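You operate a simulated robot arm through the tools that you are given. There is no shell and no other tool.

You are at the controls of a simulated robot arm. One attempt, no reset.

JOB
Find the faulty bobbin with the checker and swap it for the one on the green peg.
Fine: step till it shows FAULT; that bobbin goes on the orange peg.
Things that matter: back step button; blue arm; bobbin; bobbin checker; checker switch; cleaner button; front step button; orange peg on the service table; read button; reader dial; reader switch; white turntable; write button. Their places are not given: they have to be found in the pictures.

The check looks at the end state, three seconds after you hand in, the way a careful person would. Anything else that was tipped, shoved, dropped, spilled or broken makes it a failure.

ROBOT AND FRAMES
A 6-joint arm with a two-finger parallel gripper, fixed in place. Base frame: the origin is on the floor under the middle of its stand, x ahead of it, y to its left, z up. Readings come in cm, rad, newtons and seconds.
With the tool pointing down near the work surface it reaches from about 32 to 70 cm from the base axis. Its first joint turns from -2.897 to 2.897 rad. Payload 4.1 kg.
The TCP is the grasp point between the finger pads, 2.3 cm short of the fingertips. In the tool frame z runs along the fingers and y along their closing line. The gripper opens to 9.4 cm. The fingers are 3.8 cm wide and 1 cm thick; the gripper's body (5.4 by 9.6 cm) begins 3.9 cm behind the TCP.
Orientation is told as [roll, pitch, yaw] about the base's x, y, z axes, in that order, counted from this pose: with the fingers straight down and closing along the base's y, the tool's x points along the base's -x, its y along +y and its z along -z.

CONTROLS
- The arm moves only by the tool servo_tool. Its argument "commands" is a list of rows, each a list of 7 numbers: the closure, from 0 (fully open) to 1 (shut), then the shift along the base's x, y, z in units of 20 mm (1.0 is 20 mm), then the turn, a rotation vector about the base's x, y, z in units of 4 degrees (1.0 is 4 degrees). In form: [[jaw, x, y, z, ax, ay, az], ...]. A call has 1 to 20 rows; each row shifts and turns the commanded pose from where the row before left it. A call with a number of a shift or a turn outside -1 to 1 is refused whole. Each row takes 0.2 s and may step no farther than 5 cm and 0.15 rad from the row before; otherwise, or with a gripper value out of range, the whole call is refused. Where a pose cannot be reached the arm comes as near as it can. A force on the tool above 40 N (or 10 N above the force at the start of the call, whichever is more), or a blocked arm, ends the call early, and 0.2 s more pass. Each finger travels about 4.5 cm/s and halts on what it meets, pressing with about 32 N; the grip force reading is that of the motor and also rises with nothing between the fingers. The clock runs only during rows and for 0.2 s after the last one: add rows that do not move to give the fingers time. The reply holds the time, the measured pose of the TCP, the force on the tool along the base axes, the opening and the grip force, in the units named above and with some noise, with the torque about the TCP (base axes, N m) and any sound that the robot's microphone picked up.
- Cameras (640 x 400 px; columns grow to the right, rows downward): "scene" is fixed at [5.19, 50.08, 161.79]; the picture's right is [0.03, -1.00, 0.00], its down [-0.93, -0.03, -0.37] and it looks along [0.37, 0.01, -0.93] (base axes); focal length 346 px, centre (320, 200). "wrist" rides on the gripper at [8.6, 1.6, -7.4] in the tool frame; the picture's right is [-0.18, 0.98, 0.00], its down [-0.58, -0.11, -0.81] and it looks along [-0.79, -0.15, 0.59] (tool axes); focal length 243 px, centre (320, 200).
- capture(camera): a new picture of that camera. No time passes.
- raise_lower(by): slides the trunk up (or, below 0, down) by that many cm; the arm rides with it, the base frame stays. It gives what a move gives, with no picture.
- point_at(camera, pixels): there is no depth. For up to 12 entries [column, row, z] of the newest picture of that camera ("zoom" is the newest enlarged one), the place [x, y] in the base frame at which the ray of that pixel passes the height z, good to about 0.3 cm. No time passes.
- enlarge(camera, box): a new picture of the part [left, top, right, bottom] of that camera's present view, enlarged. No time passes.
- job_done(): hands the job in; it is judged then, once.

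Open the gripper and draw the arm clear of the work before you hand the job in, unless the task says otherwise.

The tools are called as a command line: name --pt "numbers of a row" for each row, then --argument value for the rest, lists and objects as JSON in quotes. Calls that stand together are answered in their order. servo_tool: Moves the arm, as the interface text tells. Its arguments: {"type":"object","properties":{"commands":{"type":"array"}},"required":["commands"]} The other tools are called the same way: raise_lower (by) moves the trunk up or down; capture (camera) takes a picture; point_at (camera, pixels) gives the place at which the rays of pixels pass given heights; enlarge (camera, box) takes an enlarged picture of a part of a camera's view; job_done () hands the job in.

At the start:

```text
clock: 0.0
position: [30.3, 30.63, 122.51]
orientation: [0.001, 0.0, 0.0]
contact_force: [0.1, -0.8, -0.2]
torque: [0.0, -0.01, 0.0]
grip_width: 9.39
grasp_force: 0.0
trunk travel left (down, up): [-52.5, 6.5]
```

scene: 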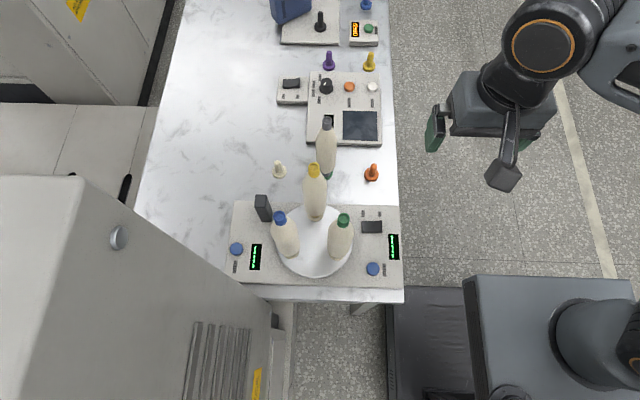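
wrist: 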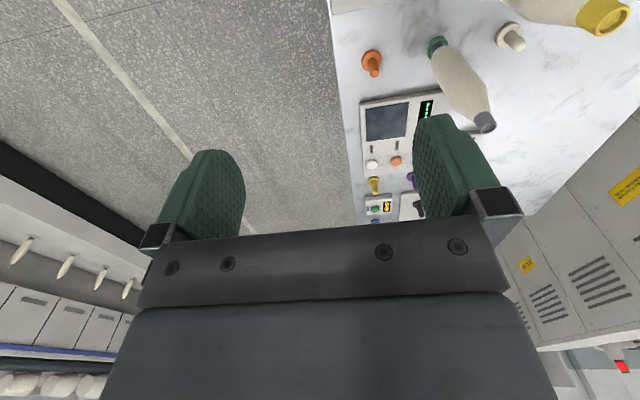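

The scene shows a table with a turntable carrying bobbins (around 313,240), a reader panel (345,105), pegs in several colours, and another unit at the top. I'll enlarge several parts to read the labels.

enlarge --camera "scene" --box '[220, 150, 420, 300]'

enlarge --camera "scene" --box '[260, 40, 410, 190]'

enlarge --camera "scene" --box '[250, 0, 410, 80]'

```text
2.67 times, centred on (320, 225) of scene
```

zoom: 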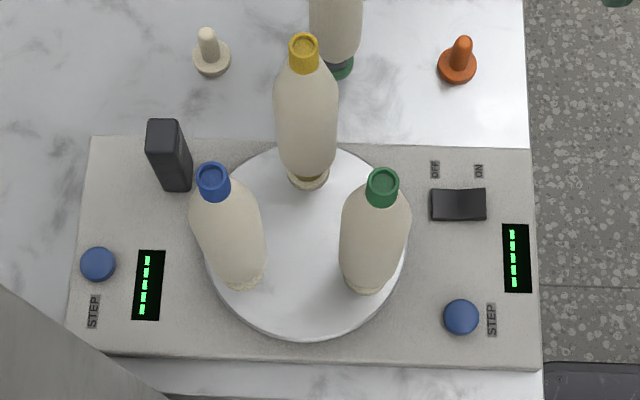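

```text
2.67 times, centred on (335, 115) of scene
```

zoom: 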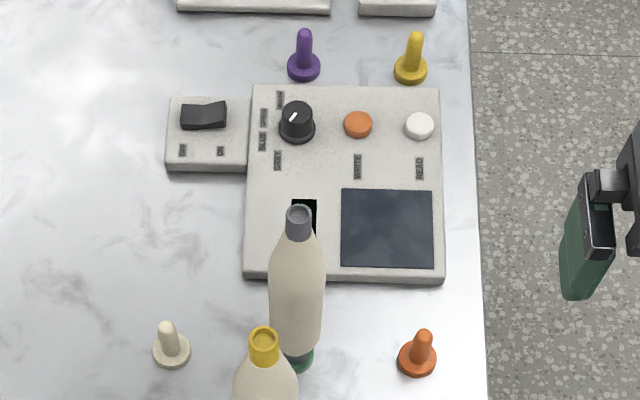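

```text
4.00 times, centred on (330, 40) of scene
```

zoom: 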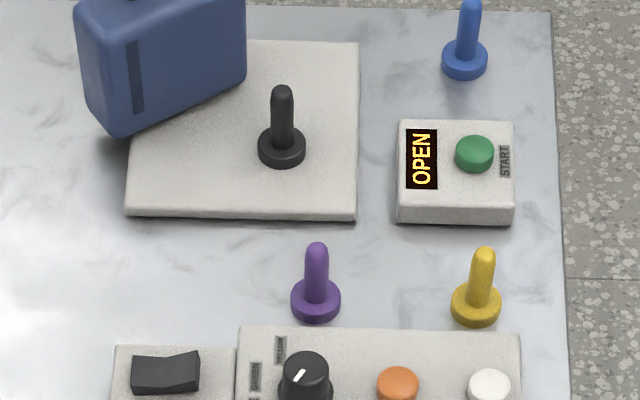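

The bobbins stand on the turntable with coloured caps (blue, green, yellow), and the spare with a grey cap stands on the green peg (base at about (327,172)). I'll triangulate table height by comparing rays from both cameras for the orange peg and the screen corners.

point_at --camera "scene" --pixels '[[372, 178, 60], [372, 178, 70], [372, 178, 80], [372, 178, 90], [382, 141, 60], [382, 141, 70], [382, 141, 80], [382, 141, 90], [373, 88, 70], [373, 88, 80], [373, 88, 90]]'

point_at --camera "wrist" --pixels '[[371, 57, 60], [371, 57, 70], [371, 57, 80], [371, 57, 90], [365, 107, 60], [365, 107, 70], [365, 107, 80], [365, 107, 90], [372, 164, 70], [372, 164, 80], [372, 164, 90]]'

enlarge --camera "wrist" --box '[320, 0, 640, 240]'

```text
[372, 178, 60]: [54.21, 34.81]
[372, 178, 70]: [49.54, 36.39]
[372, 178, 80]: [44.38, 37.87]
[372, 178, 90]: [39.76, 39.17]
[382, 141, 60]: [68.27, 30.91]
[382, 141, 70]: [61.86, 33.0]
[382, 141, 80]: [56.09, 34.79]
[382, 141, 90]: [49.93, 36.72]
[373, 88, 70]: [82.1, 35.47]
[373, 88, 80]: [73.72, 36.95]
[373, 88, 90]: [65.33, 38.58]
```

```text
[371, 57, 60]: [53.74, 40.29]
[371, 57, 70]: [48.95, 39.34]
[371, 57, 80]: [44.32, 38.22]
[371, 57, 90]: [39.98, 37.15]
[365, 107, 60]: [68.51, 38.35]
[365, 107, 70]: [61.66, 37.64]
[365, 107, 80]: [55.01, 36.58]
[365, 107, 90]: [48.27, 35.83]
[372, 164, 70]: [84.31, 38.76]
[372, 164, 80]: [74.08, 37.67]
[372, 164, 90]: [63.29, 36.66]
```

```text
1.67 times, centred on (480, 120) of wrist
```

zoom: 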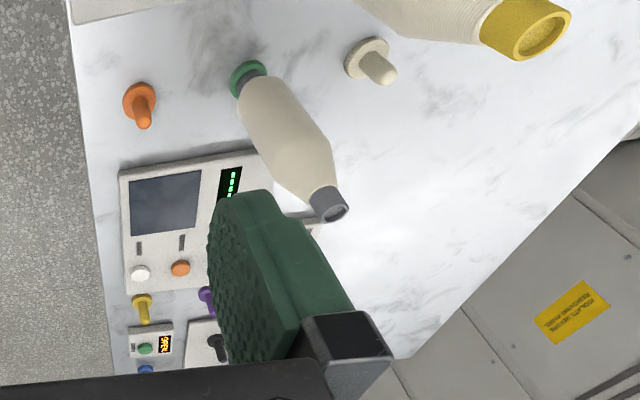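

Table height comes out near z≈80. Now I get rough coordinates of the turntable, step buttons, switch, green peg and orange peg from the scene view.

point_at --camera "scene" --pixels '[[313, 240, 84], [236, 249, 84], [373, 269, 84], [372, 227, 84], [262, 208, 84], [327, 174, 80], [372, 178, 81], [279, 174, 81], [316, 220, 84], [289, 255, 84], [338, 258, 84], [404, 300, 80]]'

enlarge --camera "scene" --box '[290, 100, 400, 190]'

enlarge --camera "scene" --box '[260, 180, 370, 280]'

```text
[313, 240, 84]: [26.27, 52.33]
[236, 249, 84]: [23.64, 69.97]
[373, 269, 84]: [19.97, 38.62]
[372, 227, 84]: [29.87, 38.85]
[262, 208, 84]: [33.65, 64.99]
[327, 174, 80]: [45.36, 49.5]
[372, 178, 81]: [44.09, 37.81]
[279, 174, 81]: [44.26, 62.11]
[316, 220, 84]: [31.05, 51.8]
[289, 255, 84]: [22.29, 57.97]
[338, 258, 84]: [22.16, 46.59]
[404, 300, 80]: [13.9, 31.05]
```

```text
4.44 times, centred on (345, 145) of scene
```

zoom: 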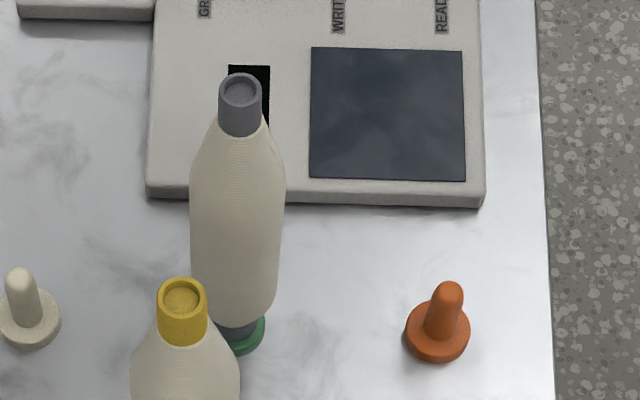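

```text
4.00 times, centred on (315, 230) of scene
```

zoom: 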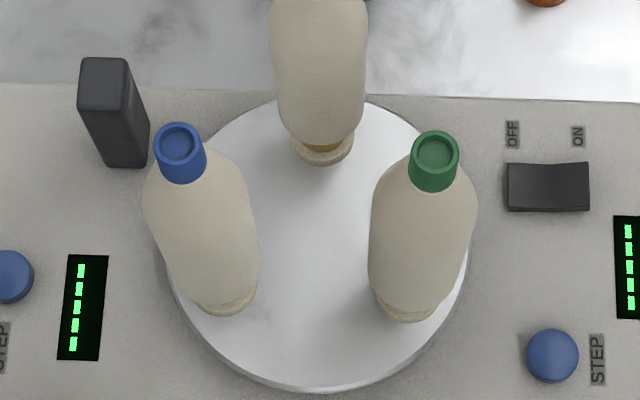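

The front step button is near (20, 38.6), the checker rocker near (30, 39), the turntable centre near (26, 52), green peg (45.4, 49.5), orange peg (44, 38). I'll first look closely at the switch and displays, then lower the trunk a bit, since the TCP at (30.3, 30.6) is clear of anything tall.

enlarge --camera "scene" --box '[350, 200, 410, 240]'

raise_lower --by -12

```text
10.00 times, centred on (380, 220) of scene
```

zoom: 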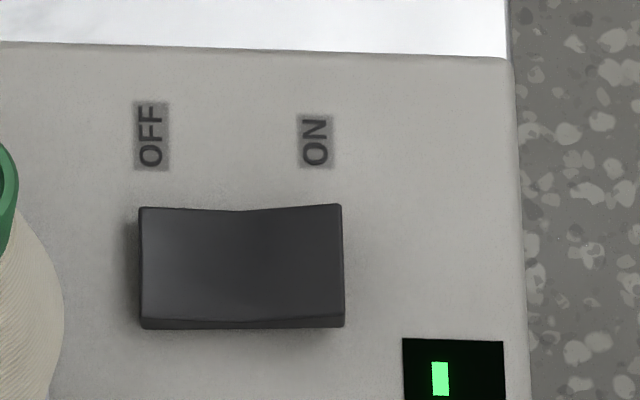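

```text
clock: 1.5
position: [30.16, 30.63, 110.48]
orientation: [0.0, 0.0, 0.001]
contact_force: [-0.8, -0.1, -0.1]
torque: [-0.03, 0.02, 0.02]
grip_width: 9.41
grasp_force: 0.0
trunk travel left (down, up): [-40.5, 18.5]
```

The rocker's right (ON) end looks slightly raised, suggesting it may be in OFF; I want a closer look. I'll take a wrist picture from the lowered position.

capture --camera "wrist"

capture --camera "scene"

```text
taken
```

wrist: 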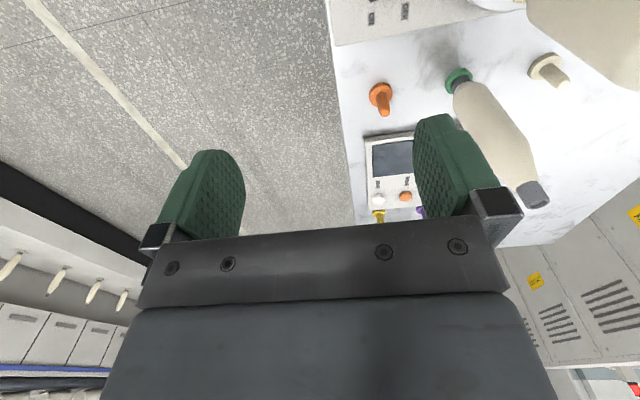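

```text
taken
```

scene: 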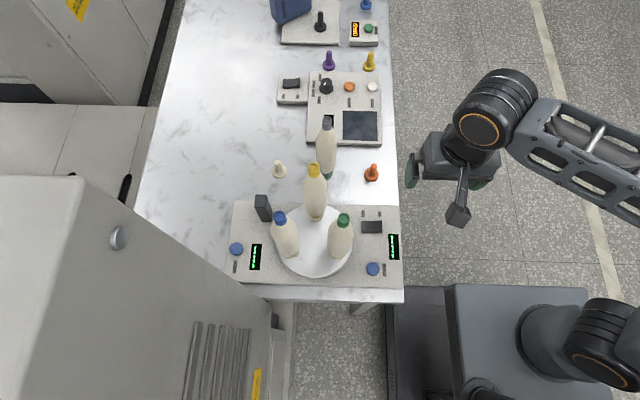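

The arm is clear of the table objects (gripper at scene (450,160)). I'll turn the tool about +90° yaw so the narrow side faces the turntable, and close the fingers.

servo_tool --pt "1 0 0 0 0 0 1" --pt "1 0 0 0 0 0 1" --pt "1 0 0 0 0 0 1" --pt "1 0 0 0 0 0 1" --pt "1 0 0 0 0 0 1" --pt "1 0 0 0 0 0 1" --pt "1 0 0 0 0 0 1" --pt "1 0 0 0 0 0 1" --pt "1 0 0 0 0 0 1" --pt "1 0 0 0 0 0 1" --pt "1 0 0 0 0 0 1" --pt "1 0 0 0 0 0 1" --pt "1 0 0 0 0 0 1" --pt "1 0 0 0 0 0 1" --pt "1 0 0 0 0 0 1" --pt "1 0 0 0 0 0 1" --pt "1 0 0 0 0 0 1" --pt "1 0 0 0 0 0 1" --pt "1 0 0 0 0 0 1" --pt "1 0 0 0 0 0 1"

```text
clock: 5.7
position: [30.28, 30.65, 110.4]
orientation: [0.0, 0.0, 1.397]
contact_force: [-0.2, 0.6, -0.4]
torque: [0.03, -0.02, 0.02]
grip_width: 0.01
grasp_force: 32.0
trunk travel left (down, up): [-40.5, 18.5]
```

The tool has turned to yaw 1.40. I finish the turn and go down about 6 cm while keeping to the y≈28 side, to look at the panel from the wrist camera.

servo_tool --pt "1 -0.5 -0.5 -0.5 0 0 1" --pt "1 -0.5 -0.5 -0.5 0 0 1" --pt "1 -0.5 -0.3 -0.5 0 0 0.48" --pt "1 -0.5 0 -0.5 0 0 0"

capture --camera "wrist"

```text
clock: 6.7
position: [26.05, 28.17, 106.42]
orientation: [0.001, 0.0, 1.569]
contact_force: [-0.2, 0.1, -0.6]
torque: [0.03, -0.02, 0.02]
grip_width: 0.0
grasp_force: 32.3
trunk travel left (down, up): [-40.5, 18.5]
```

```text
taken
```

wrist: 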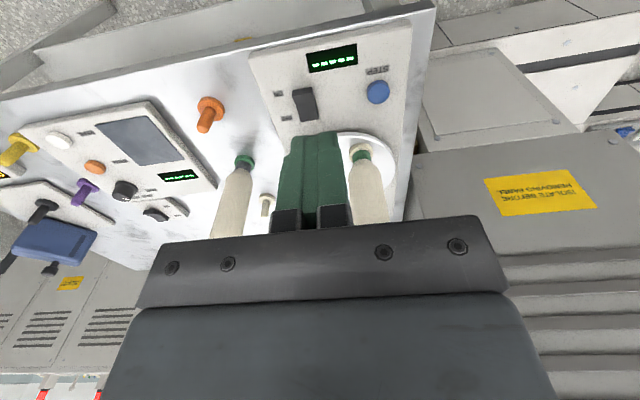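

The wrist view is now over the panel: rocker at (305,103), step button at (378,91), display (331,58). I enlarge that region.

enlarge --camera "wrist" --box '[240, 20, 440, 145]'

enlarge --camera "wrist" --box '[190, 130, 420, 250]'

```text
3.20 times, centred on (340, 82) of wrist
```

zoom: 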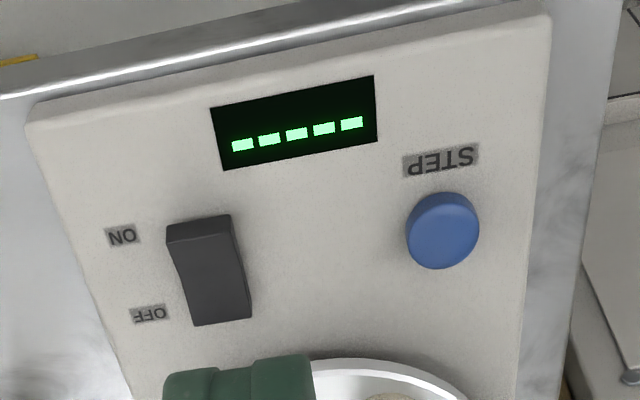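

```text
2.78 times, centred on (305, 190) of wrist
```

zoom: 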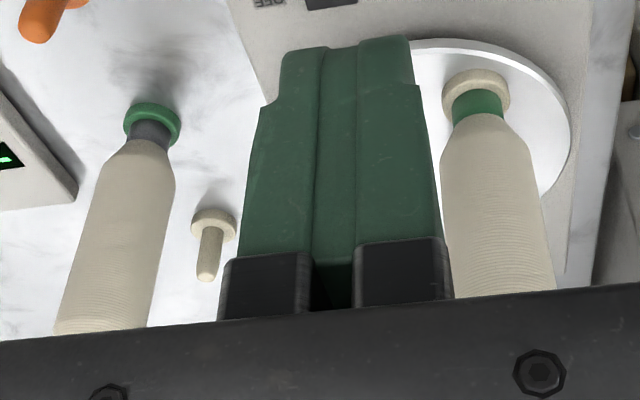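

The ON end of the rocker stands up with its end face visible and the OFF end is down, so the checker seems to be off. I'll locate the ON end, OFF end and button by rays from both cameras.

point_at --camera "wrist" --pixels '[[304, 93, 83], [304, 93, 85], [309, 116, 83], [309, 116, 85], [378, 91, 83], [378, 91, 85], [208, 100, 80.5], [361, 148, 85], [243, 160, 80.5]]'

enlarge --camera "scene" --box '[340, 200, 410, 290]'

point_at --camera "scene" --pixels '[[381, 226, 83], [381, 226, 85], [364, 226, 83], [364, 226, 85], [373, 268, 83], [373, 268, 85]]'

```text
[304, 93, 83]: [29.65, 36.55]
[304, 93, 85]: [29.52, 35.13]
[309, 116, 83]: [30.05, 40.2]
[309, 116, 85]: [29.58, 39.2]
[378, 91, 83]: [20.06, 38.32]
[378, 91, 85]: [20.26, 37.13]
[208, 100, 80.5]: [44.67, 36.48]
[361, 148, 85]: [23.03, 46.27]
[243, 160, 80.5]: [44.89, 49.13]
```

```text
4.44 times, centred on (375, 245) of scene
```

zoom: 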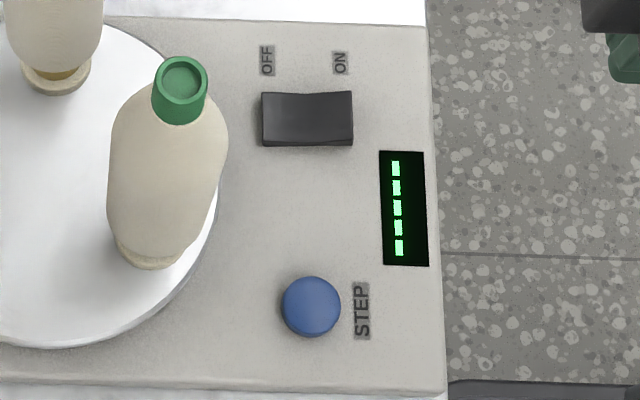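

```text
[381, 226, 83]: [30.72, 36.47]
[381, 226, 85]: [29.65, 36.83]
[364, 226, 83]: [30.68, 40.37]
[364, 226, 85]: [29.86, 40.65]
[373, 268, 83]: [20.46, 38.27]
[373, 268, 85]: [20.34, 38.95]
```

The button sits near (20.3, 38.3, 83) and the rocker's ON end near (30.2, 36.6, ~83.5). I'll move above the ON end at (30, 35.4), staying high, then lower the trunk.

servo_tool --pt "1 0.5 0.9 0 0 0 0" --pt "1 0.5 0.9 0 0 0 0" --pt "1 0.5 0.9 0 0 0 0" --pt "1 0.5 0.9 0 0 0 0"

raise_lower --by -14

capture --camera "scene"

capture --camera "wrist"

```text
clock: 7.7
position: [29.88, 35.34, 106.55]
orientation: [0.0, -0.001, 1.569]
contact_force: [-0.3, -0.6, 0.1]
torque: [0.03, 0.03, -0.02]
grip_width: 0.0
grasp_force: 32.5
trunk travel left (down, up): [-40.5, 18.5]
```

```text
clock: 9.4
position: [29.83, 35.29, 92.48]
orientation: [0.002, -0.001, 1.57]
contact_force: [0.9, -0.9, 0.0]
torque: [0.02, -0.01, 0.0]
grip_width: 0.02
grasp_force: 31.8
trunk travel left (down, up): [-26.5, 32.5]
```

```text
taken
```

scene: 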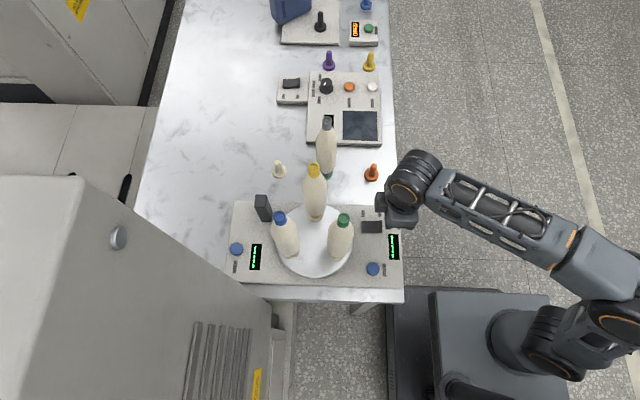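

```text
taken
```

wrist: 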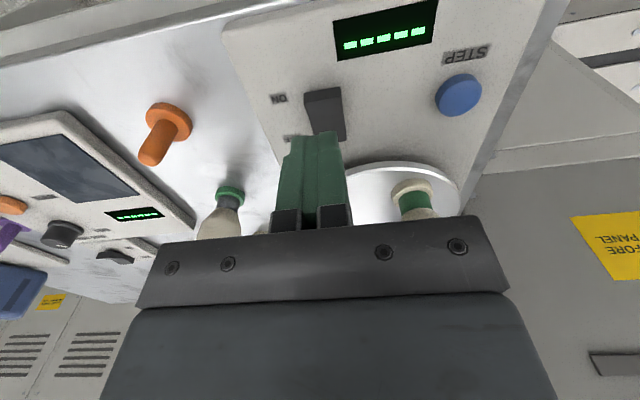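

The wrist view shows the rocker from (322,95) (ON end) downwards just beyond the fingertips (315,135). I'll recompute positions from this nearer view.

point_at --camera "wrist" --pixels '[[323, 93, 83], [323, 93, 84], [459, 93, 83], [459, 93, 84], [169, 125, 80.5], [230, 192, 80.5], [412, 184, 84]]'

enlarge --camera "wrist" --box '[240, 40, 440, 165]'

```text
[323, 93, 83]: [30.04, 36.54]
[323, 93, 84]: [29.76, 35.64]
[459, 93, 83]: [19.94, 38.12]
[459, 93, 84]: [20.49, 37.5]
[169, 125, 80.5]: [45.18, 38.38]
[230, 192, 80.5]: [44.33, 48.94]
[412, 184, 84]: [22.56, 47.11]
```

```text
3.20 times, centred on (340, 102) of wrist
```

zoom: 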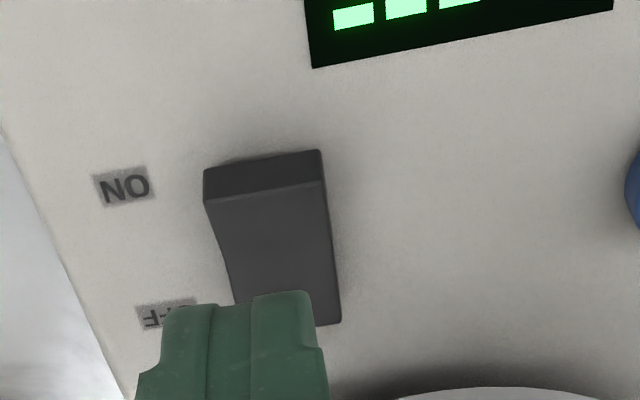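

The ON end clearly stands proud (its end face at zoom (262,175)), so it is OFF. I descend with the closed fingers to just above the ON end, then press in small steps.

servo_tool --pt "1 0.05 0 -0.9 0 0 0" --pt "1 0 0 -0.9 0 0 0" --pt "1 0 0 -0.6 0 0 0" --pt "1 0 0 -0.1 0 0 0" --pt "1 0 0 -0.1 0 0 0" --pt "1 0 0 -0.1 0 0 0" --pt "1 0 0 -0.1 0 0 0"

```text
clock: 11.0
position: [30.03, 35.31, 86.99]
orientation: [0.001, 0.001, 1.569]
contact_force: [-0.1, -1.5, -0.5]
torque: [-0.02, -0.03, 0.01]
grip_width: 0.0
grasp_force: 32.5
trunk travel left (down, up): [-26.5, 32.5]
```

No contact yet with tips at about z=84.7. I continue down in 1–2 mm steps.

servo_tool --pt "1 0 0 -0.1 0 0 0" --pt "1 0 0 -0.1 0 0 0" --pt "1 0 0 -0.1 0 0 0" --pt "1 0 0 -0.05 0 0 0" --pt "1 0 0 -0.05 0 0 0" --pt "1 0 0 -0.05 0 0 0"

capture --camera "wrist"

```text
clock: 12.4
position: [30.11, 35.32, 85.9]
orientation: [0.001, -0.001, 1.569]
contact_force: [-0.1, -0.7, 0.7]
torque: [-0.05, 0.0, 0.01]
grip_width: 0.0
grasp_force: 31.8
trunk travel left (down, up): [-26.5, 32.5]
```

```text
taken
```

wrist: 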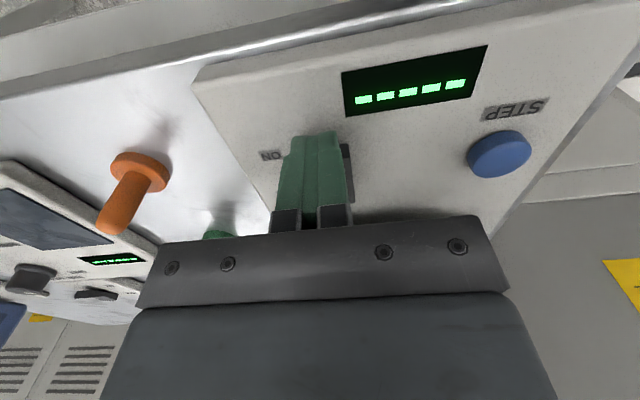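

Tips at about z=83.6, still no force; the rocker shows behind the fingers at (347,165). I keep lowering in small steps.

servo_tool --pt "1 0 0 -0.05 0 0 0" --pt "1 0 0 -0.05 0 0 0" --pt "1 0 0 -0.05 0 0 0" --pt "1 0 0 -0.05 0 0 0" --pt "1 0 0 -0.05 0 0 0" --pt "1 0 0 -0.05 0 0 0"

capture --camera "wrist"

```text
clock: 13.8
position: [29.95, 35.26, 85.75]
orientation: [-0.002, -0.005, 1.569]
contact_force: [-1.9, -1.2, 24.3]
torque: [0.41, 0.07, -0.14]
grip_width: 0.0
grasp_force: 32.2
trunk travel left (down, up): [-26.5, 32.5]
```

```text
taken
```

wrist: 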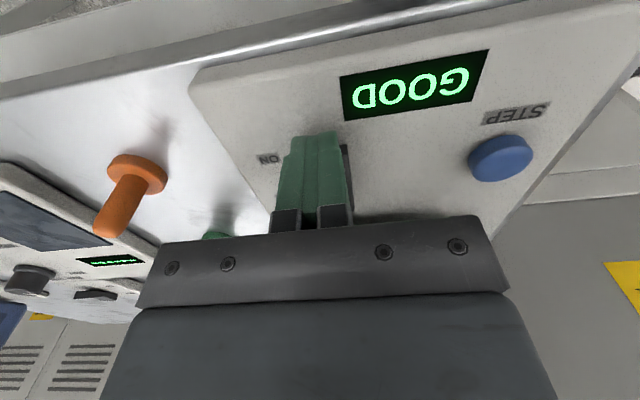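

The display now reads GOOD, so the checker is on and reading. I lift off and move above the front step button at (20.2, 38.0).

servo_tool --pt "1 0 0 0.5 0 0 0" --pt "1 0 0 0.8 0 0 0" --pt "1 -0.97 0.25 0.2 0 0 0" --pt "1 -0.97 0.25 0 0 0 0" --pt "1 -0.97 0.25 0 0 0 0" --pt "1 -0.97 0.25 0 0 0 0" --pt "1 -0.97 0.25 0 0 0 0" --pt "1 0 0 0 0 0 0"

capture --camera "wrist"

capture --camera "scene"

```text
clock: 15.6
position: [20.21, 37.9, 88.28]
orientation: [0.002, 0.001, 1.568]
contact_force: [0.1, -0.4, -0.2]
torque: [-0.01, -0.02, 0.03]
grip_width: 0.0
grasp_force: 31.5
trunk travel left (down, up): [-26.5, 32.5]
```

```text
taken
```

wrist: 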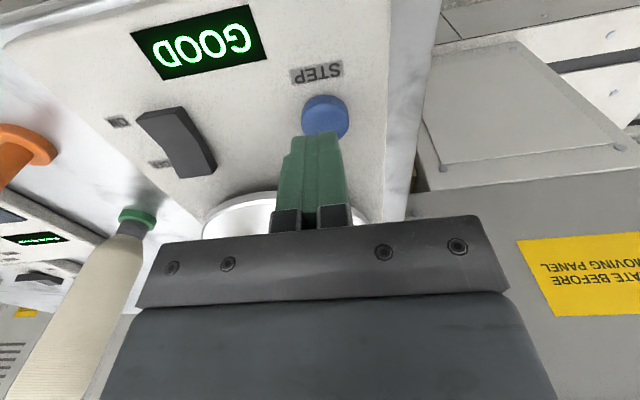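

```text
taken
```

scene: 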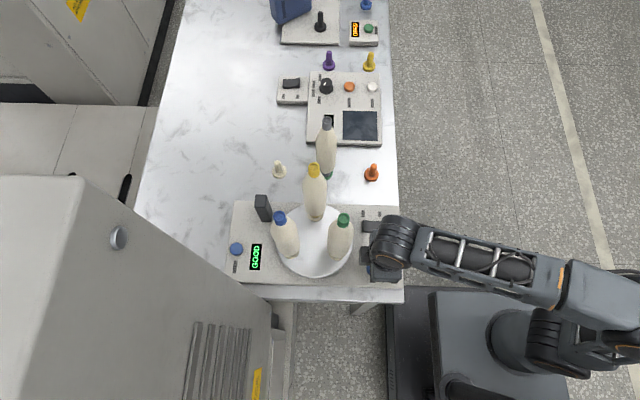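

GOOD is shown on both displays, and the fingers are right over the step button (325,117). The wrist joint is somewhat close to the turntable, so I'll tilt the tool 12° about x to lean the wrist away, then press down gently.

servo_tool --pt "1 0 0.1 0 1 0 0" --pt "1 0 0.1 0 1 0 0" --pt "1 0 0.1 0 1 0 0" --pt "1 0 0 -0.5 0 0 0" --pt "1 0 0 -0.3 0 0 0" --pt "1 0 0 -0.1 0 0 0"

capture --camera "wrist"

```text
clock: 17.0
position: [20.38, 38.36, 86.62]
orientation: [-0.001, -0.209, 1.569]
contact_force: [-0.1, 0.2, -0.3]
torque: [-0.02, -0.03, -0.01]
grip_width: 0.01
grasp_force: 32.3
trunk travel left (down, up): [-26.5, 32.5]
```

```text
taken
```

wrist: 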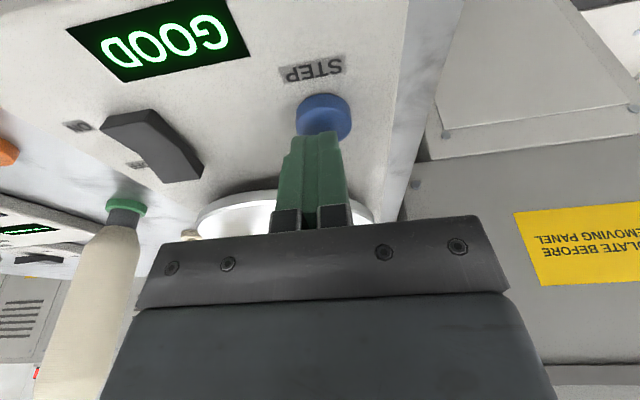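

Fingertip edge at about z=84.0, just above the blue button (323,110). I press with 1 mm steps and check the display.

servo_tool --pt "1 0 0 -0.05 0 0 0" --pt "1 0 0 -0.05 0 0 0" --pt "1 0 0 -0.05 0 0 0" --pt "1 0 0 -0.05 0 0 0" --pt "1 0 0 -0.05 0 0 0" --pt "1 0 0 -0.05 0 0 0"

capture --camera "wrist"

capture --camera "scene"

```text
clock: 18.4
position: [20.33, 38.29, 85.91]
orientation: [-0.001, -0.209, 1.57]
contact_force: [0.4, -0.4, 2.1]
torque: [0.0, -0.02, 0.0]
grip_width: 0.0
grasp_force: 31.7
trunk travel left (down, up): [-26.5, 32.5]
```

```text
taken
```

wrist: 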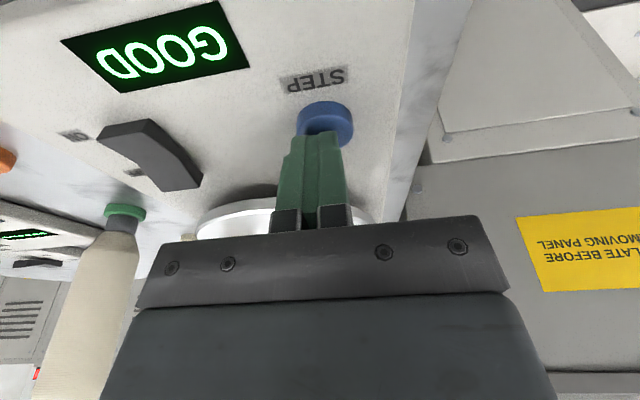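

```text
taken
```

scene: 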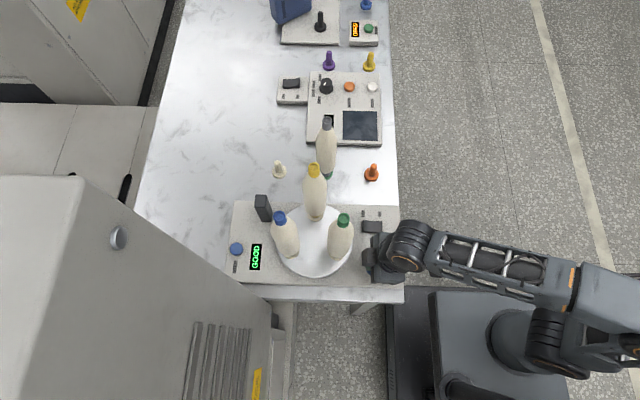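

Contact has just started (2 N). I keep pressing in 1 mm steps.

servo_tool --pt "1 0 0 -0.05 0 0 0" --pt "1 0 0 -0.05 0 0 0" --pt "1 0 0 -0.05 0 0 0" --pt "1 0 0 -0.05 0 0 0"

capture --camera "wrist"

capture --camera "scene"

```text
clock: 19.4
position: [20.33, 38.33, 85.7]
orientation: [0.002, -0.209, 1.569]
contact_force: [-1.5, 0.1, 5.9]
torque: [-0.01, 0.0, 0.0]
grip_width: 0.0
grasp_force: 31.8
trunk travel left (down, up): [-26.5, 32.5]
heard: click
```

```text
taken
```

wrist: 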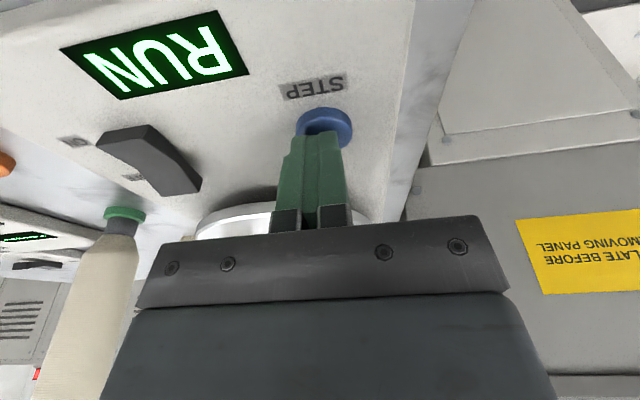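

```text
taken
```

scene: 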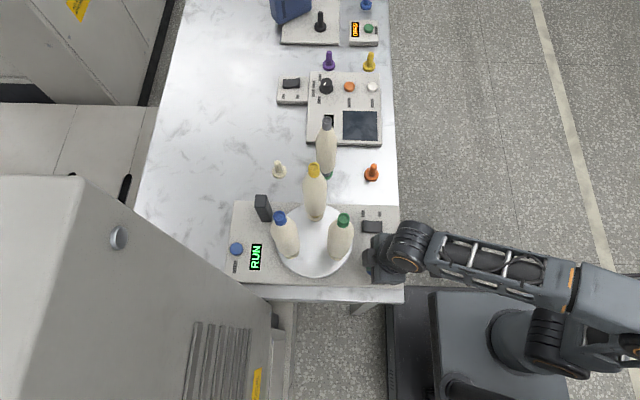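

A click was heard and the display reads RUN. I raise slightly off the button and wait for the turntable to finish.

servo_tool --pt "1 0 0 0.3 0 0 0" --pt "1 0 0 0.3 0 0 0" --pt "1 0 0 0 0 0 0" --pt "1 0 0 0 0 0 0" --pt "1 0 0 0 0 0 0"

capture --camera "scene"

```text
clock: 20.6
position: [20.34, 38.29, 86.77]
orientation: [0.0, -0.21, 1.572]
contact_force: [-0.3, 0.4, 0.1]
torque: [-0.04, -0.02, 0.0]
grip_width: 0.0
grasp_force: 32.2
trunk travel left (down, up): [-26.5, 32.5]
```

```text
taken
```

scene: 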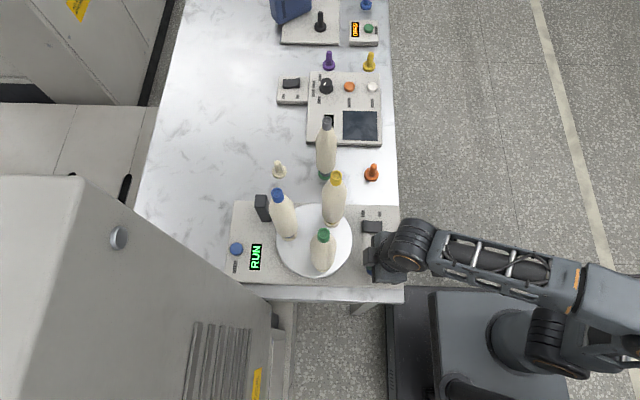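

The turntable is turning clockwise in the picture (blue now at (277,195), yellow at (336,180)) with clearance from the wrist. I wait on.

servo_tool --pt "1 0 0 0 0 0 0" --pt "1 0 0 0 0 0 0" --pt "1 0 0 0 0 0 0" --pt "1 0 0 0 0 0 0" --pt "1 0 0 0 0 0 0" --pt "1 0 0 0 0 0 0" --pt "1 0 0 0 0 0 0" --pt "1 0 0 0 0 0 0" --pt "1 0 0 0 0 0 0"

capture --camera "scene"

capture --camera "wrist"

```text
clock: 22.6
position: [20.39, 38.28, 86.9]
orientation: [0.0, -0.21, 1.57]
contact_force: [-0.2, -0.4, 0.6]
torque: [0.01, 0.0, 0.01]
grip_width: 0.01
grasp_force: 32.1
trunk travel left (down, up): [-26.5, 32.5]
```

```text
taken
```

scene: 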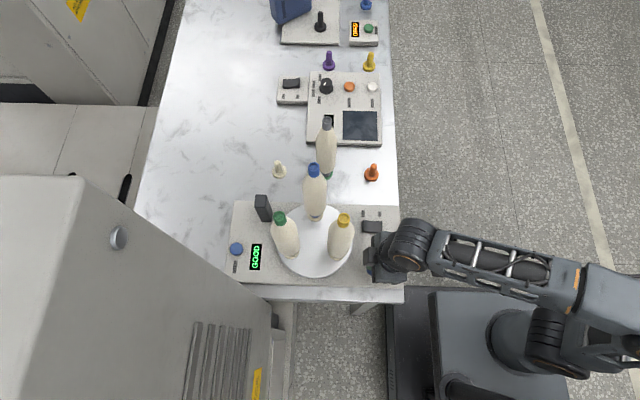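

```text
taken
```

wrist: 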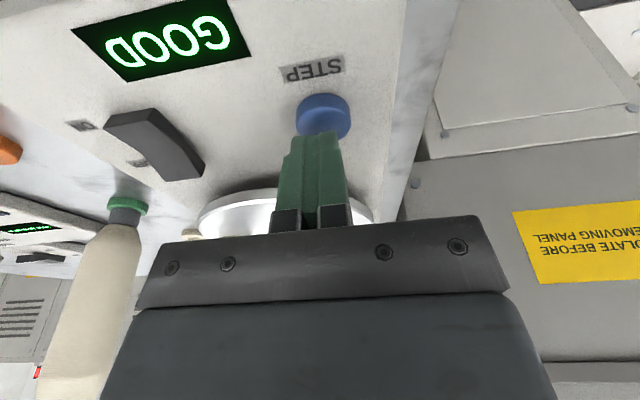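

One 120° step has been made (blue now at the top, green lower-left, yellow lower-right), and the display reads GOOD. I press again.

servo_tool --pt "1 0 0 -0.3 0 0 0" --pt "1 0 0 -0.15 0 0 0" --pt "1 0 0 -0.05 0 0 0" --pt "1 0 0 -0.05 0 0 0" --pt "1 0 0 -0.05 0 0 0"

enlarge --camera "scene" --box '[225, 180, 345, 290]'

```text
clock: 23.8
position: [20.31, 38.33, 85.53]
orientation: [0.001, -0.211, 1.568]
contact_force: [2.2, -1.3, 7.9]
torque: [-0.09, 0.0, 0.01]
grip_width: 0.0
grasp_force: 32.3
trunk travel left (down, up): [-26.5, 32.5]
heard: click
```

```text
3.64 times, centred on (285, 235) of scene
```

zoom: 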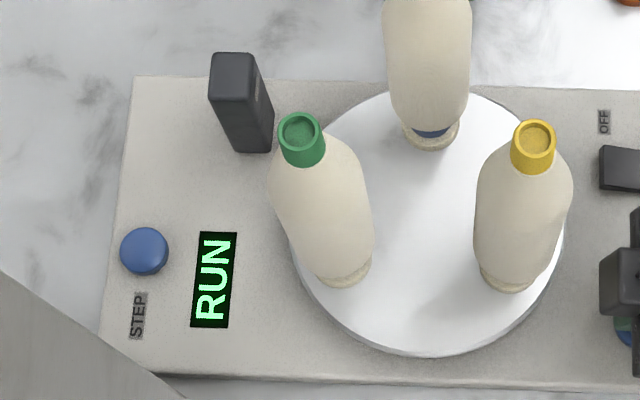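

A click and RUN again. I lift off the button and wait for the step to end.

servo_tool --pt "1 0 0 0.3 0 0 0" --pt "1 0 0 0.35 0 0 0" --pt "1 0 0 0 0 0 0" --pt "1 0 0 0 0 0 0" --pt "1 0 0 0 0 0 0" --pt "1 0 0 0 0 0 0" --pt "1 0 0 0 0 0 0" --pt "1 0 0 0 0 0 0" --pt "1 0 0 0 0 0 0" --pt "1 0 0 0 0 0 0" --pt "1 0 0 0 0 0 0" --pt "1 0 0 0 0 0 0" --pt "1 0 0 0 0 0 0" --pt "1 0 0 0 0 0 0" --pt "1 0 0 0 0 0 0"

enlarge --camera "scene" --box '[225, 180, 405, 290]'

capture --camera "wrist"

```text
clock: 27.0
position: [20.37, 38.29, 86.9]
orientation: [0.0, -0.209, 1.569]
contact_force: [-0.6, 0.6, -0.1]
torque: [0.01, 0.0, 0.02]
grip_width: 0.0
grasp_force: 32.2
trunk travel left (down, up): [-26.5, 32.5]
```

```text
3.56 times, centred on (315, 235) of scene
```

zoom: 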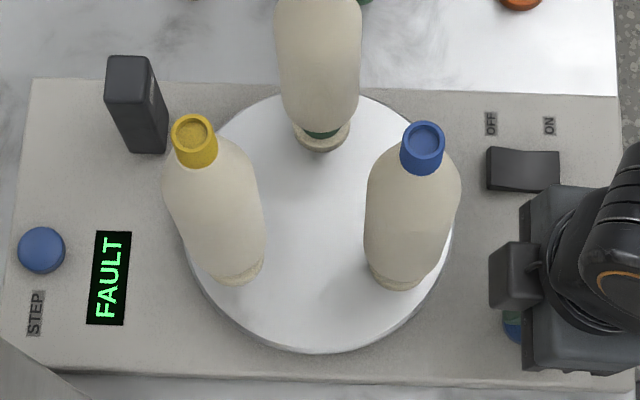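

```text
taken
```

wrist: 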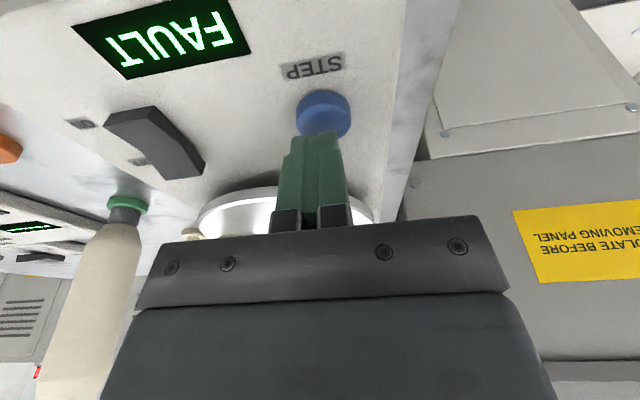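

FAULT is shown with yellow lower-left, green top and blue lower-right. To know which position is being read, I look closely at the sensor post at (262,208).

enlarge --camera "scene" --box '[245, 185, 295, 235]'

enlarge --camera "scene" --box '[250, 180, 370, 280]'

```text
8.00 times, centred on (270, 210) of scene
```

zoom: 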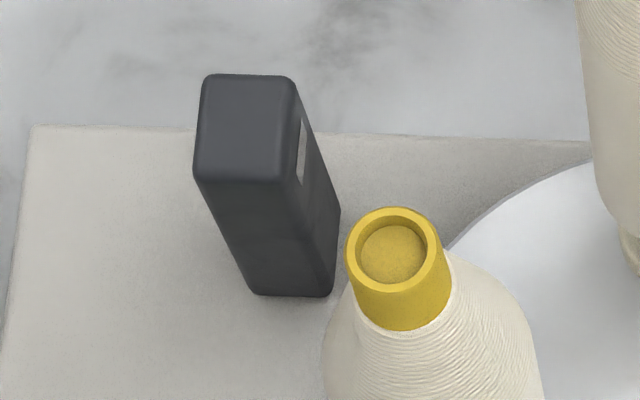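

```text
4.00 times, centred on (310, 230) of scene
```

zoom: 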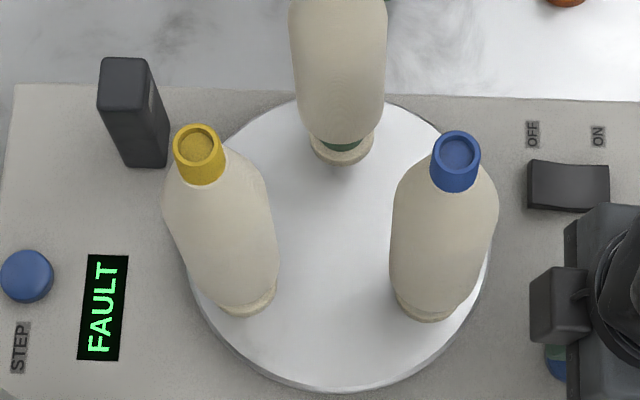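

The post's light window is on its right (−y) face, so it looks along −y at x≈32, i.e. at the top position, where the green‑capped bobbin now stands. I'll confirm by seeing whether the display changes when that one is lifted. First I rise clear: undo the tilt and raise the trunk.

servo_tool --pt "1 0 -0.3 0.5 0 0 0" --pt "1 0 -0.3 0.5 -1 0 0" --pt "1 0 -0.3 0.5 -1 0 0" --pt "1 0 0 0.5 -1 0 0"

raise_lower --by 26

capture --camera "scene"

capture --camera "wrist"

```text
clock: 28.0
position: [20.42, 36.71, 90.91]
orientation: [0.0, 0.003, 1.57]
contact_force: [0.2, 0.3, 0.6]
torque: [0.0, -0.01, -0.01]
grip_width: 0.0
grasp_force: 31.9
trunk travel left (down, up): [-26.5, 32.5]
```

```text
clock: 30.6
position: [20.31, 36.57, 116.77]
orientation: [0.0, -0.002, 1.569]
contact_force: [0.0, 0.5, 0.1]
torque: [-0.03, 0.01, -0.01]
grip_width: 0.02
grasp_force: 31.5
trunk travel left (down, up): [-52.5, 6.5]
```

```text
taken
```

scene: 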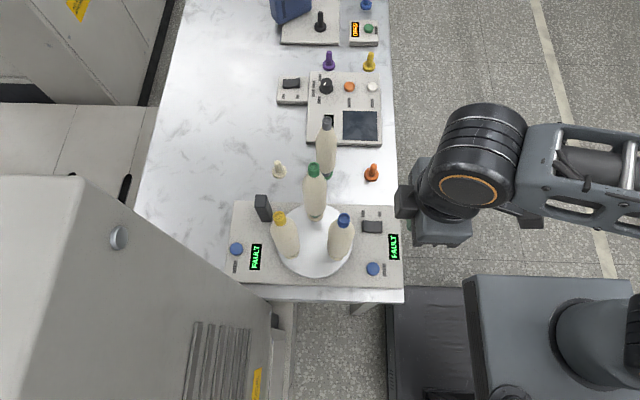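

```text
taken
```

wrist: 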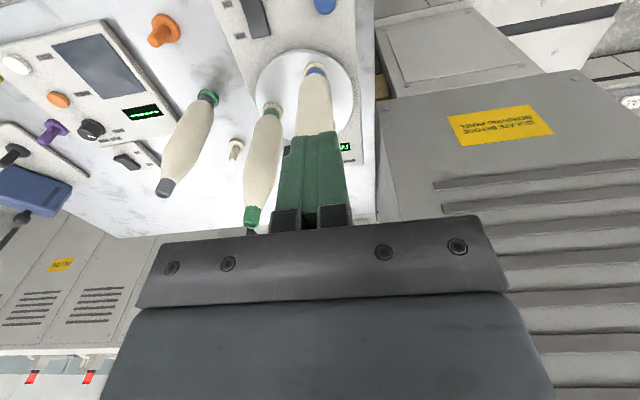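

Both displays still show FAULT and the arm is high. I enlarge both views to triangulate the green cap, the blue cap and the spare's grey cap.

enlarge --camera "scene" --box '[290, 110, 360, 180]'

enlarge --camera "wrist" --box '[130, 60, 330, 240]'

```text
5.71 times, centred on (325, 145) of scene
```

zoom: 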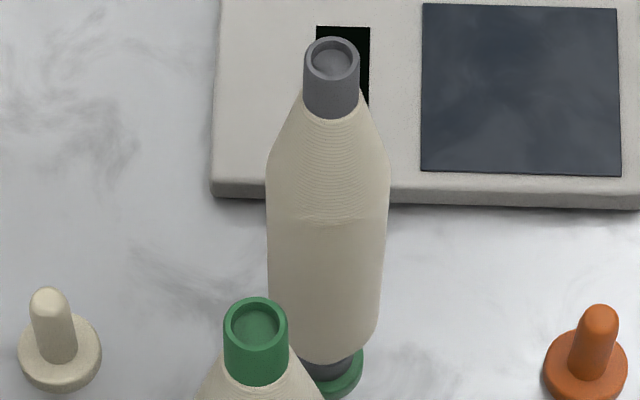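

```text
2.22 times, centred on (230, 150) of wrist
```

zoom: 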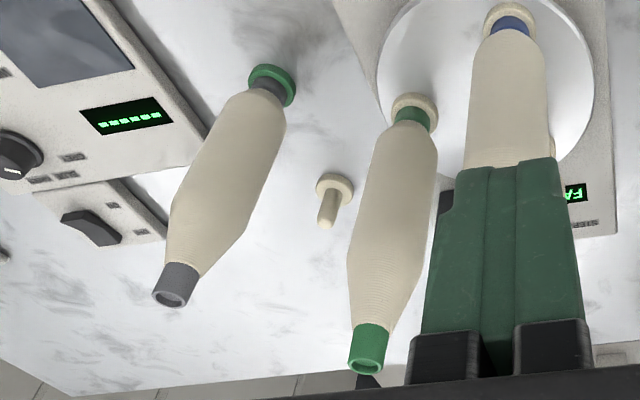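

Grey cap top: scene (326.9,120.1) / wrist (164.3,195). Green cap top: scene (313.4,166.5) / wrist (250.7,224.3). I intersect the rays.

point_at --camera "scene" --pixels '[[313.4, 166.5, 100], [313.4, 166.5, 105], [313.4, 166.5, 110], [326.9, 120.1, 100], [326.9, 120.1, 105], [326.9, 120.1, 110], [372, 176, 81], [372, 176, 82]]'

point_at --camera "wrist" --pixels '[[250.7, 224.3, 100], [250.7, 224.3, 105], [250.7, 224.3, 110], [164.3, 195, 95], [164.3, 195, 100], [164.3, 195, 105], [164.3, 195, 110]]'

```text
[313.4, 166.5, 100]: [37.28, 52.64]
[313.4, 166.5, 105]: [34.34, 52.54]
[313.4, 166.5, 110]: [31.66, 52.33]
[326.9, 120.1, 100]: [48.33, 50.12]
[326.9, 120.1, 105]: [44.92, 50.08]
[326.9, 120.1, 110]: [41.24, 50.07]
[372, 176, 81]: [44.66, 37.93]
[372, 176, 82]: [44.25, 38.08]
```

```text
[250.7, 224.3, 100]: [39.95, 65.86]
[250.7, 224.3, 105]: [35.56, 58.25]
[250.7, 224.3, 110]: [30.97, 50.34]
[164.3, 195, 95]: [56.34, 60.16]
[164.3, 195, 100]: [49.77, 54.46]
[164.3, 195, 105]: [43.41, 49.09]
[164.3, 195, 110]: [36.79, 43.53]
```

The green cap top triangulates to about (32.3, 52.4, 108.7) and the spare's top to about (45.2, 50.0, 104). I move over the green-capped bobbin with tips ~6+ cm above all tops, opening the fingers.

servo_tool --pt "1 0 0 0.7 0 0 0" --pt "0.3 0.75 0.95 0.3 0 0 0" --pt "0.3 0.75 0.95 0 0 0 0" --pt "0.3 0.75 0.95 0 0 0 0" --pt "0.3 0.75 0.95 0 0 0 0" --pt "0.3 0.75 0.95 0 0 0 0" --pt "0.3 0.75 0.95 0 0 0 0" --pt "0.3 0.75 0.95 0 0 0 0" --pt "0.3 0.6 0.7 0 0 0 0" --pt "0.3 0 0 0 0 0 0"

capture --camera "wrist"

capture --camera "scene"

```text
clock: 32.8
position: [32.1, 51.12, 118.93]
orientation: [-0.001, 0.0, 1.568]
contact_force: [0.2, -0.3, 0.5]
torque: [0.04, 0.03, -0.01]
grip_width: 6.6
grasp_force: 0.1
trunk travel left (down, up): [-52.5, 6.5]
```

```text
taken
```

wrist: 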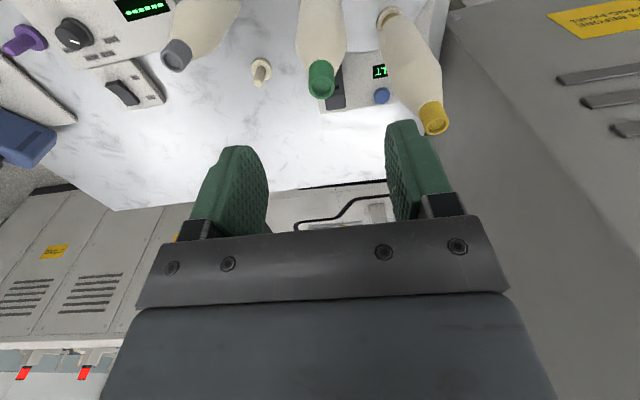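

```text
taken
```

scene: 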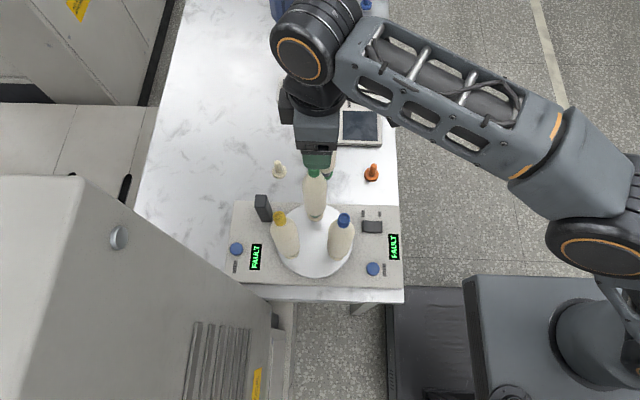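

The green cap is seen at (321,78), between the fingers, with the grey one at (176,55) and yellow at (433,118). I enlarge to measure their centres.

enlarge --camera "wrist" --box '[270, 40, 370, 110]'

enlarge --camera "wrist" --box '[140, 10, 240, 90]'

```text
5.71 times, centred on (320, 75) of wrist
```

zoom: 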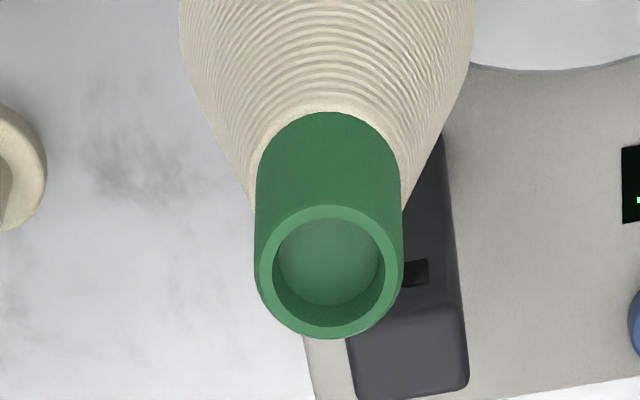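

```text
5.00 times, centred on (190, 50) of wrist
```

zoom: 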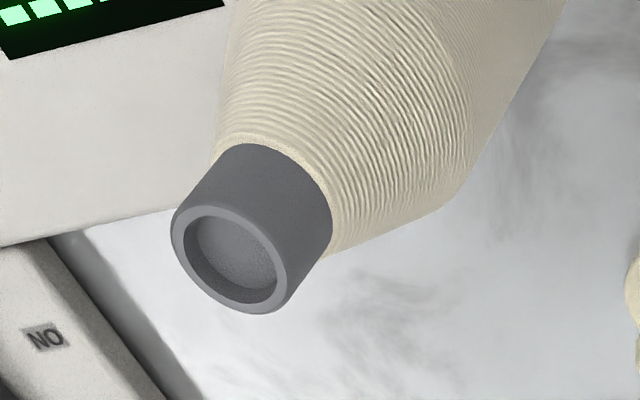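

Green rim centre is at wrist (321.9,87.6); the grey rim centre at (171.6,61.6). I get their positions at the estimated heights.

point_at --camera "wrist" --pixels '[[321.9, 87.6, 108], [321.9, 87.6, 108.7], [321.9, 87.6, 109.5], [171.6, 61.6, 103], [171.6, 61.6, 104], [171.6, 61.6, 105]]'

point_at --camera "scene" --pixels '[[313.4, 166.5, 108], [313.4, 166.5, 108.7], [313.4, 166.5, 109.5], [326.9, 120.1, 103], [326.9, 120.1, 104], [326.9, 120.1, 105]]'

```text
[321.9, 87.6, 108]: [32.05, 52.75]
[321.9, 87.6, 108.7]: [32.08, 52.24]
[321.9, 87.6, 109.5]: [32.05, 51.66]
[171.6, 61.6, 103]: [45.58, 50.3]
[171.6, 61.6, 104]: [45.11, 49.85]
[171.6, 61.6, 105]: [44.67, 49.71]
```

```text
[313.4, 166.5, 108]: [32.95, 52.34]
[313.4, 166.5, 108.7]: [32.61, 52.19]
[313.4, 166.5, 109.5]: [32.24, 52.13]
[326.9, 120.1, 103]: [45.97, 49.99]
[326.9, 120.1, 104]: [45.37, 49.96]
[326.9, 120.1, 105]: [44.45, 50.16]
```

Consistent: green cap at (32.2, 52.2, 108.8), grey cap at (45.1, 49.9, 104.2). I centre over green and descend to TCP z≈109, then check.

servo_tool --pt "0.3 0.05 0.55 0 0 0 0" --pt "0.3 0 0 -0.9 0 0 0" --pt "0.3 0 0 -0.9 0 0 0" --pt "0.3 0 0 -0.9 0 0 0" --pt "0.3 0 0 -0.9 0 0 0" --pt "0.3 0 0 -0.9 0 0 0" --pt "0.3 0 0 -0.3 0 0 0" --pt "0.3 0 0 0 0 0 0"

capture --camera "wrist"

enlarge --camera "scene" --box '[230, 130, 410, 280]'

```text
clock: 34.6
position: [32.21, 52.37, 109.37]
orientation: [0.0, -0.001, 1.568]
contact_force: [-0.4, -0.4, -0.1]
torque: [-0.01, 0.01, -0.02]
grip_width: 6.58
grasp_force: 0.0
trunk travel left (down, up): [-52.5, 6.5]
```

```text
taken
```

wrist: 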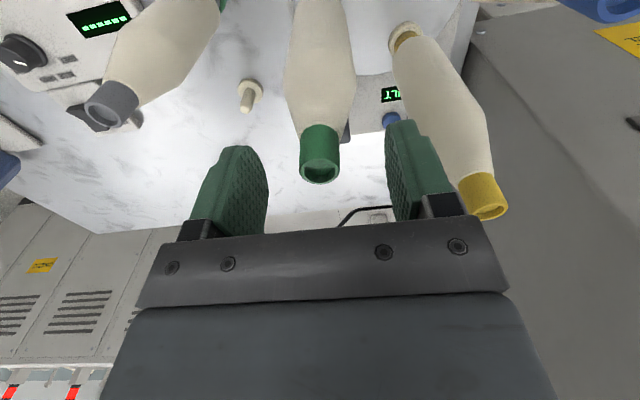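

```text
2.67 times, centred on (320, 205) of scene
```

zoom: 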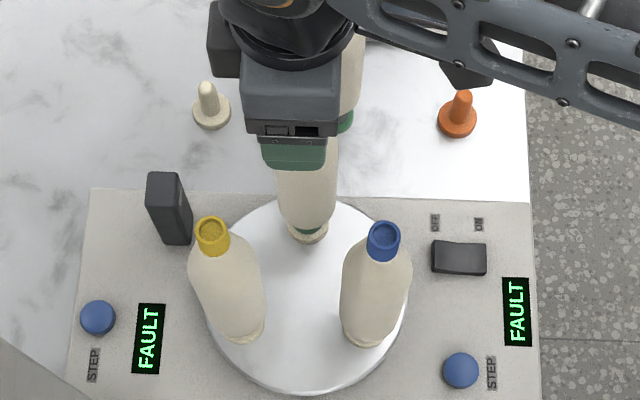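

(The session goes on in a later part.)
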